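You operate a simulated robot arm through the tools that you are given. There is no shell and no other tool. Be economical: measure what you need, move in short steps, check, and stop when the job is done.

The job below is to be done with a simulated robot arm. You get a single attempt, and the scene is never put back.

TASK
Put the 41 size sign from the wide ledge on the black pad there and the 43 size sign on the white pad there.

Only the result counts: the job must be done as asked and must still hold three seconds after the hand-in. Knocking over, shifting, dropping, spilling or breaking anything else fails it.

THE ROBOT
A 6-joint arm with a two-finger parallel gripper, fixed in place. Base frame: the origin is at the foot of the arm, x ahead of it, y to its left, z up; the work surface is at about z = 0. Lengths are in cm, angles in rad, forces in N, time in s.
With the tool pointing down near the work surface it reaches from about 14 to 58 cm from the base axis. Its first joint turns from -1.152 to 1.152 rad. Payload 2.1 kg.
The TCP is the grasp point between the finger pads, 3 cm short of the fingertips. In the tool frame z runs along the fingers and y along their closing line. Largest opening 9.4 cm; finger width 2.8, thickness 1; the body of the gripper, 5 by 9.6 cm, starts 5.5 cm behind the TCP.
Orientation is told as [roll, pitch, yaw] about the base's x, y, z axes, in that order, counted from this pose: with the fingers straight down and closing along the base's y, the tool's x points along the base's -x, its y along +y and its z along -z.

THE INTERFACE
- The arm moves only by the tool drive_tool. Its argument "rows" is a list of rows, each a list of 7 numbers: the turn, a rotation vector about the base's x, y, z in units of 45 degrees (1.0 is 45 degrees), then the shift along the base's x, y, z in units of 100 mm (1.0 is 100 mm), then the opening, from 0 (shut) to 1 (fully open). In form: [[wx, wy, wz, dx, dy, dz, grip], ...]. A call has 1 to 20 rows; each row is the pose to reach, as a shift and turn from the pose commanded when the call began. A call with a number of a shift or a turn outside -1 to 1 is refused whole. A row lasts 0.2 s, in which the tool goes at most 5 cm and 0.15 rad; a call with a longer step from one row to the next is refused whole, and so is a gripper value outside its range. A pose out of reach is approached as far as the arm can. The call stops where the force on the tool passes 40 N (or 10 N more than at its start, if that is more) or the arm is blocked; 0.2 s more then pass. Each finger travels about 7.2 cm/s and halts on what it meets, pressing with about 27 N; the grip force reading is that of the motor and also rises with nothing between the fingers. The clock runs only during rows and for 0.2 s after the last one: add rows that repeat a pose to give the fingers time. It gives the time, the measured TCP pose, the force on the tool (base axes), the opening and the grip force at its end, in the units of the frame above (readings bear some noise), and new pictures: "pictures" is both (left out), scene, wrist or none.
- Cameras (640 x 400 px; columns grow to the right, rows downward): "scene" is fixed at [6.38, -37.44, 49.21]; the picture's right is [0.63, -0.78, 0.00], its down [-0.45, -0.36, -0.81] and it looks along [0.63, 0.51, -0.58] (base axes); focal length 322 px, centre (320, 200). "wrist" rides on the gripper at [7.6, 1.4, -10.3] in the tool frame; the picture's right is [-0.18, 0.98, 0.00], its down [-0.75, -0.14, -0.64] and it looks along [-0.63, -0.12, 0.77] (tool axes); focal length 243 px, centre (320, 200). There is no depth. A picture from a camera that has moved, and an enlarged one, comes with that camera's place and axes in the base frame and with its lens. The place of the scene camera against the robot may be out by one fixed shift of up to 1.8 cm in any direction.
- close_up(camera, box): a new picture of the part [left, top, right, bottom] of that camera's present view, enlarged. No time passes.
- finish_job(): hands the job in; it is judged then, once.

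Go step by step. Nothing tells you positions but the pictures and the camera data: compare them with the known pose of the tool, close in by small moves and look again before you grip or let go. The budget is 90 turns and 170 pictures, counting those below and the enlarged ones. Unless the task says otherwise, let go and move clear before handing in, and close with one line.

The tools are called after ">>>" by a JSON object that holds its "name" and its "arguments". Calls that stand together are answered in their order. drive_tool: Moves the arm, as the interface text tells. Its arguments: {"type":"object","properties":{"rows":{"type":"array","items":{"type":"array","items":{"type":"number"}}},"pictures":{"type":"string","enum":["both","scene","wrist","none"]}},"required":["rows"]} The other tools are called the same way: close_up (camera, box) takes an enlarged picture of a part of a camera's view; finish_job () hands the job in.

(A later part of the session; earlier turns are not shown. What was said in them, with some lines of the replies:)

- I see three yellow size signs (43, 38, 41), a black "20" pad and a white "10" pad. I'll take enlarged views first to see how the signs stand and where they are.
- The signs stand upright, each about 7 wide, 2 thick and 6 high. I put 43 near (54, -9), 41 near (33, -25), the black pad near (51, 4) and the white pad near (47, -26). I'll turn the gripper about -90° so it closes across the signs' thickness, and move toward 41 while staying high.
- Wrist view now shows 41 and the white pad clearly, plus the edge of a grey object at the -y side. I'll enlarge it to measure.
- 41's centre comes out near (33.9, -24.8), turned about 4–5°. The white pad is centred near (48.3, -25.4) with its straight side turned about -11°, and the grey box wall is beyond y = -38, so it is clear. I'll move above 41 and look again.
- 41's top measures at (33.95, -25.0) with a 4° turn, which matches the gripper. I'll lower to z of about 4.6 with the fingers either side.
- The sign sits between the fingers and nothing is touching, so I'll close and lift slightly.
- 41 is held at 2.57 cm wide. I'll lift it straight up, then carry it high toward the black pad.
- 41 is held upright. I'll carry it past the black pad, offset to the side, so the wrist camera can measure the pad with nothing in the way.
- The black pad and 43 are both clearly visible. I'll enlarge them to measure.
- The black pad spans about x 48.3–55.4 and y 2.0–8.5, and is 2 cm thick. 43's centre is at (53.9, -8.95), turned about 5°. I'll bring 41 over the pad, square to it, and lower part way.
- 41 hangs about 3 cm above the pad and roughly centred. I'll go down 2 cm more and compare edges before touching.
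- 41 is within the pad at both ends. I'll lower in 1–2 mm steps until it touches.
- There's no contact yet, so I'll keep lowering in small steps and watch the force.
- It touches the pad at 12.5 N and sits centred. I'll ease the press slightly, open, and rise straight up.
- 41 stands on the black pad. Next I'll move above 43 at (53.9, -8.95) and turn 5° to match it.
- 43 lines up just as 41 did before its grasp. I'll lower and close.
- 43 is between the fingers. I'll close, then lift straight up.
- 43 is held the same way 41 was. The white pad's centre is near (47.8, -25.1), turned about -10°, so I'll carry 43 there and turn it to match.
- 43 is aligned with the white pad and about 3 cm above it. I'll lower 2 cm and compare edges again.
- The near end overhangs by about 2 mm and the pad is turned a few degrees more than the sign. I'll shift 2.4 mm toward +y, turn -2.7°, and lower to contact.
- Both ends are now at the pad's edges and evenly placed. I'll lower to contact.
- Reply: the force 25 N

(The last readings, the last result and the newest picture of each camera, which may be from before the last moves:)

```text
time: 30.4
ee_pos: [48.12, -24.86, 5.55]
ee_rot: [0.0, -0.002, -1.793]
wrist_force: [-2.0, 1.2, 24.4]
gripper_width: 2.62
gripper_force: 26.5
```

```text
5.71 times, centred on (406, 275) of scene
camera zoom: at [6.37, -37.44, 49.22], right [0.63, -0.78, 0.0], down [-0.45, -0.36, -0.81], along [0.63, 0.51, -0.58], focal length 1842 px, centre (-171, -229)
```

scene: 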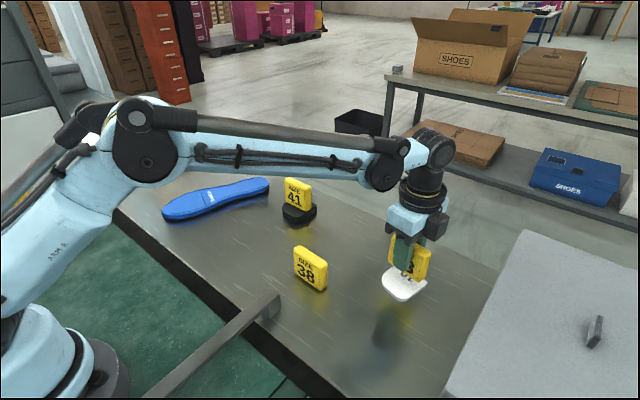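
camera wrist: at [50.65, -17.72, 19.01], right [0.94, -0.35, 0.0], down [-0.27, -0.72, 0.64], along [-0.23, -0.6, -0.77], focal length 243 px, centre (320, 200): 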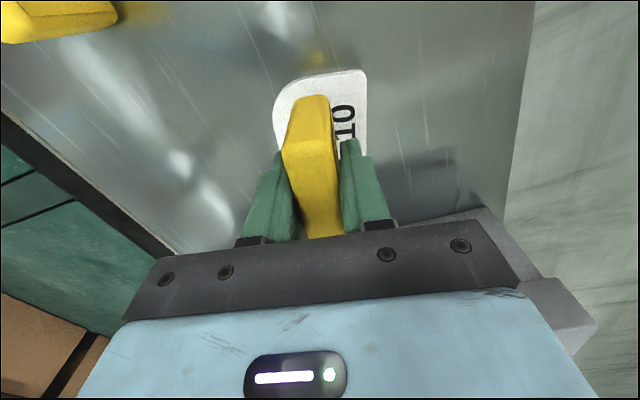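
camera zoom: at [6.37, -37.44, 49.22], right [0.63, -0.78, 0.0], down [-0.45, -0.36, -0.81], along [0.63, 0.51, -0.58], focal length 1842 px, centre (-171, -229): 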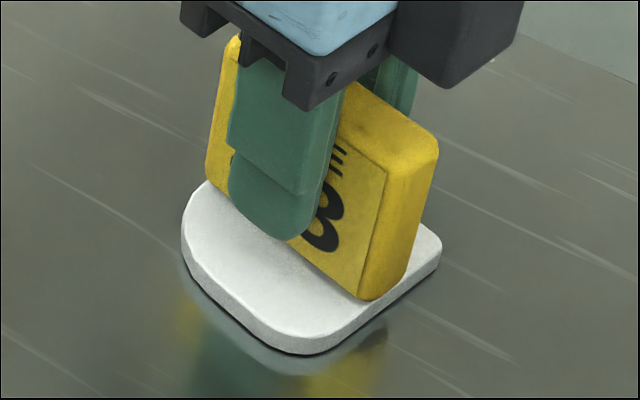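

The sign is resting on the white pad at 24 N. I'll ease up a little, open, and rise clear.

>>> {"name": "drive_tool", "arguments": {"rows": [[0, 0, 0, 0, 0, 0.01, 0.1], [0, 0, 0, 0, 0, 0.012, 0.1], [0, 0, 0, 0, 0, 0.012, 0.35], [0, 0, 0, 0, 0, 0.012, 0.5], [0, 0, 0, 0, 0, 0.012, 0.6], [0, 0, 0, 0, 0, 0.012, 0.6]], "pictures": "scene"}}

>>> {"name": "drive_tool", "arguments": {"rows": [[0, 0, 0, 0, 0, 0.15, 0.6], [0, 0, 0, 0, 0, 0.4, 0.6], [0, 0, 0, 0, 0, 0.7, 0.6], [0, 0, 0, 0, 0, 1.0, 0.6], [0, 0, 0, 0, 0, 1.0, 0.6]]}}

>>> {"name": "close_up", "arguments": {"camera": "scene", "box": [260, 160, 452, 310]}}

```text
time: 31.8
ee_pos: [48.15, -24.77, 5.74]
ee_rot: [-0.001, -0.002, -1.791]
wrist_force: [-0.2, -0.9, 0.2]
gripper_width: 5.63
gripper_force: 0.0
```

scene: 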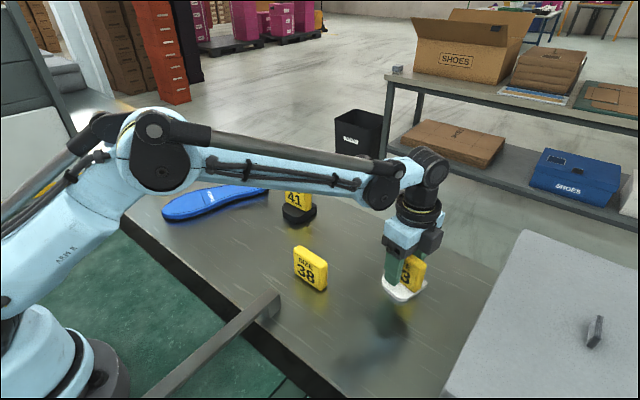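

```text
time: 33.0
ee_pos: [48.22, -24.85, 15.56]
ee_rot: [0.001, -0.003, -1.792]
wrist_force: [0.2, 0.1, 0.4]
gripper_width: 5.64
gripper_force: 0.0
camera wrist: at [51.24, -17.59, 25.84], right [0.92, -0.4, 0.0], down [-0.3, -0.7, 0.64], along [-0.25, -0.59, -0.77], focal length 243 px, centre (320, 200)
```

scene: 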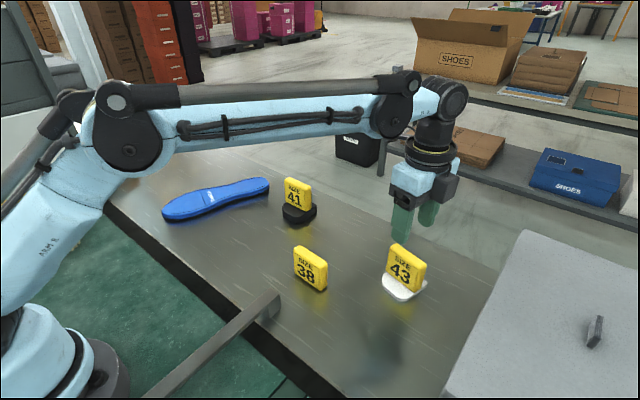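
wrist: 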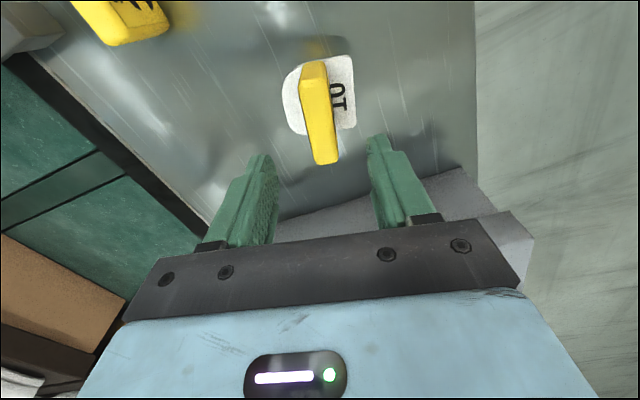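

```text
2.67 times, centred on (356, 235) of scene
camera zoom: at [6.38, -37.44, 49.21], right [0.63, -0.78, 0.0], down [-0.45, -0.36, -0.81], along [0.63, 0.51, -0.58], focal length 860 px, centre (224, 107)
```

zoom: 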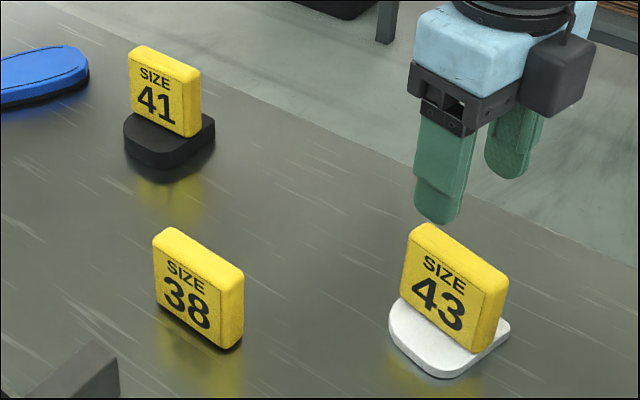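

Both signs stand upright on their pads, 38 hasn't moved, and the arm is clear, so I'm handing in.

>>> {"name": "finish_job", "arguments": {}}

```text
The job is handed in.
```

The 41 sign is standing on the black pad and the 43 sign on the white pad; nothing else was moved, and the job is handed in.
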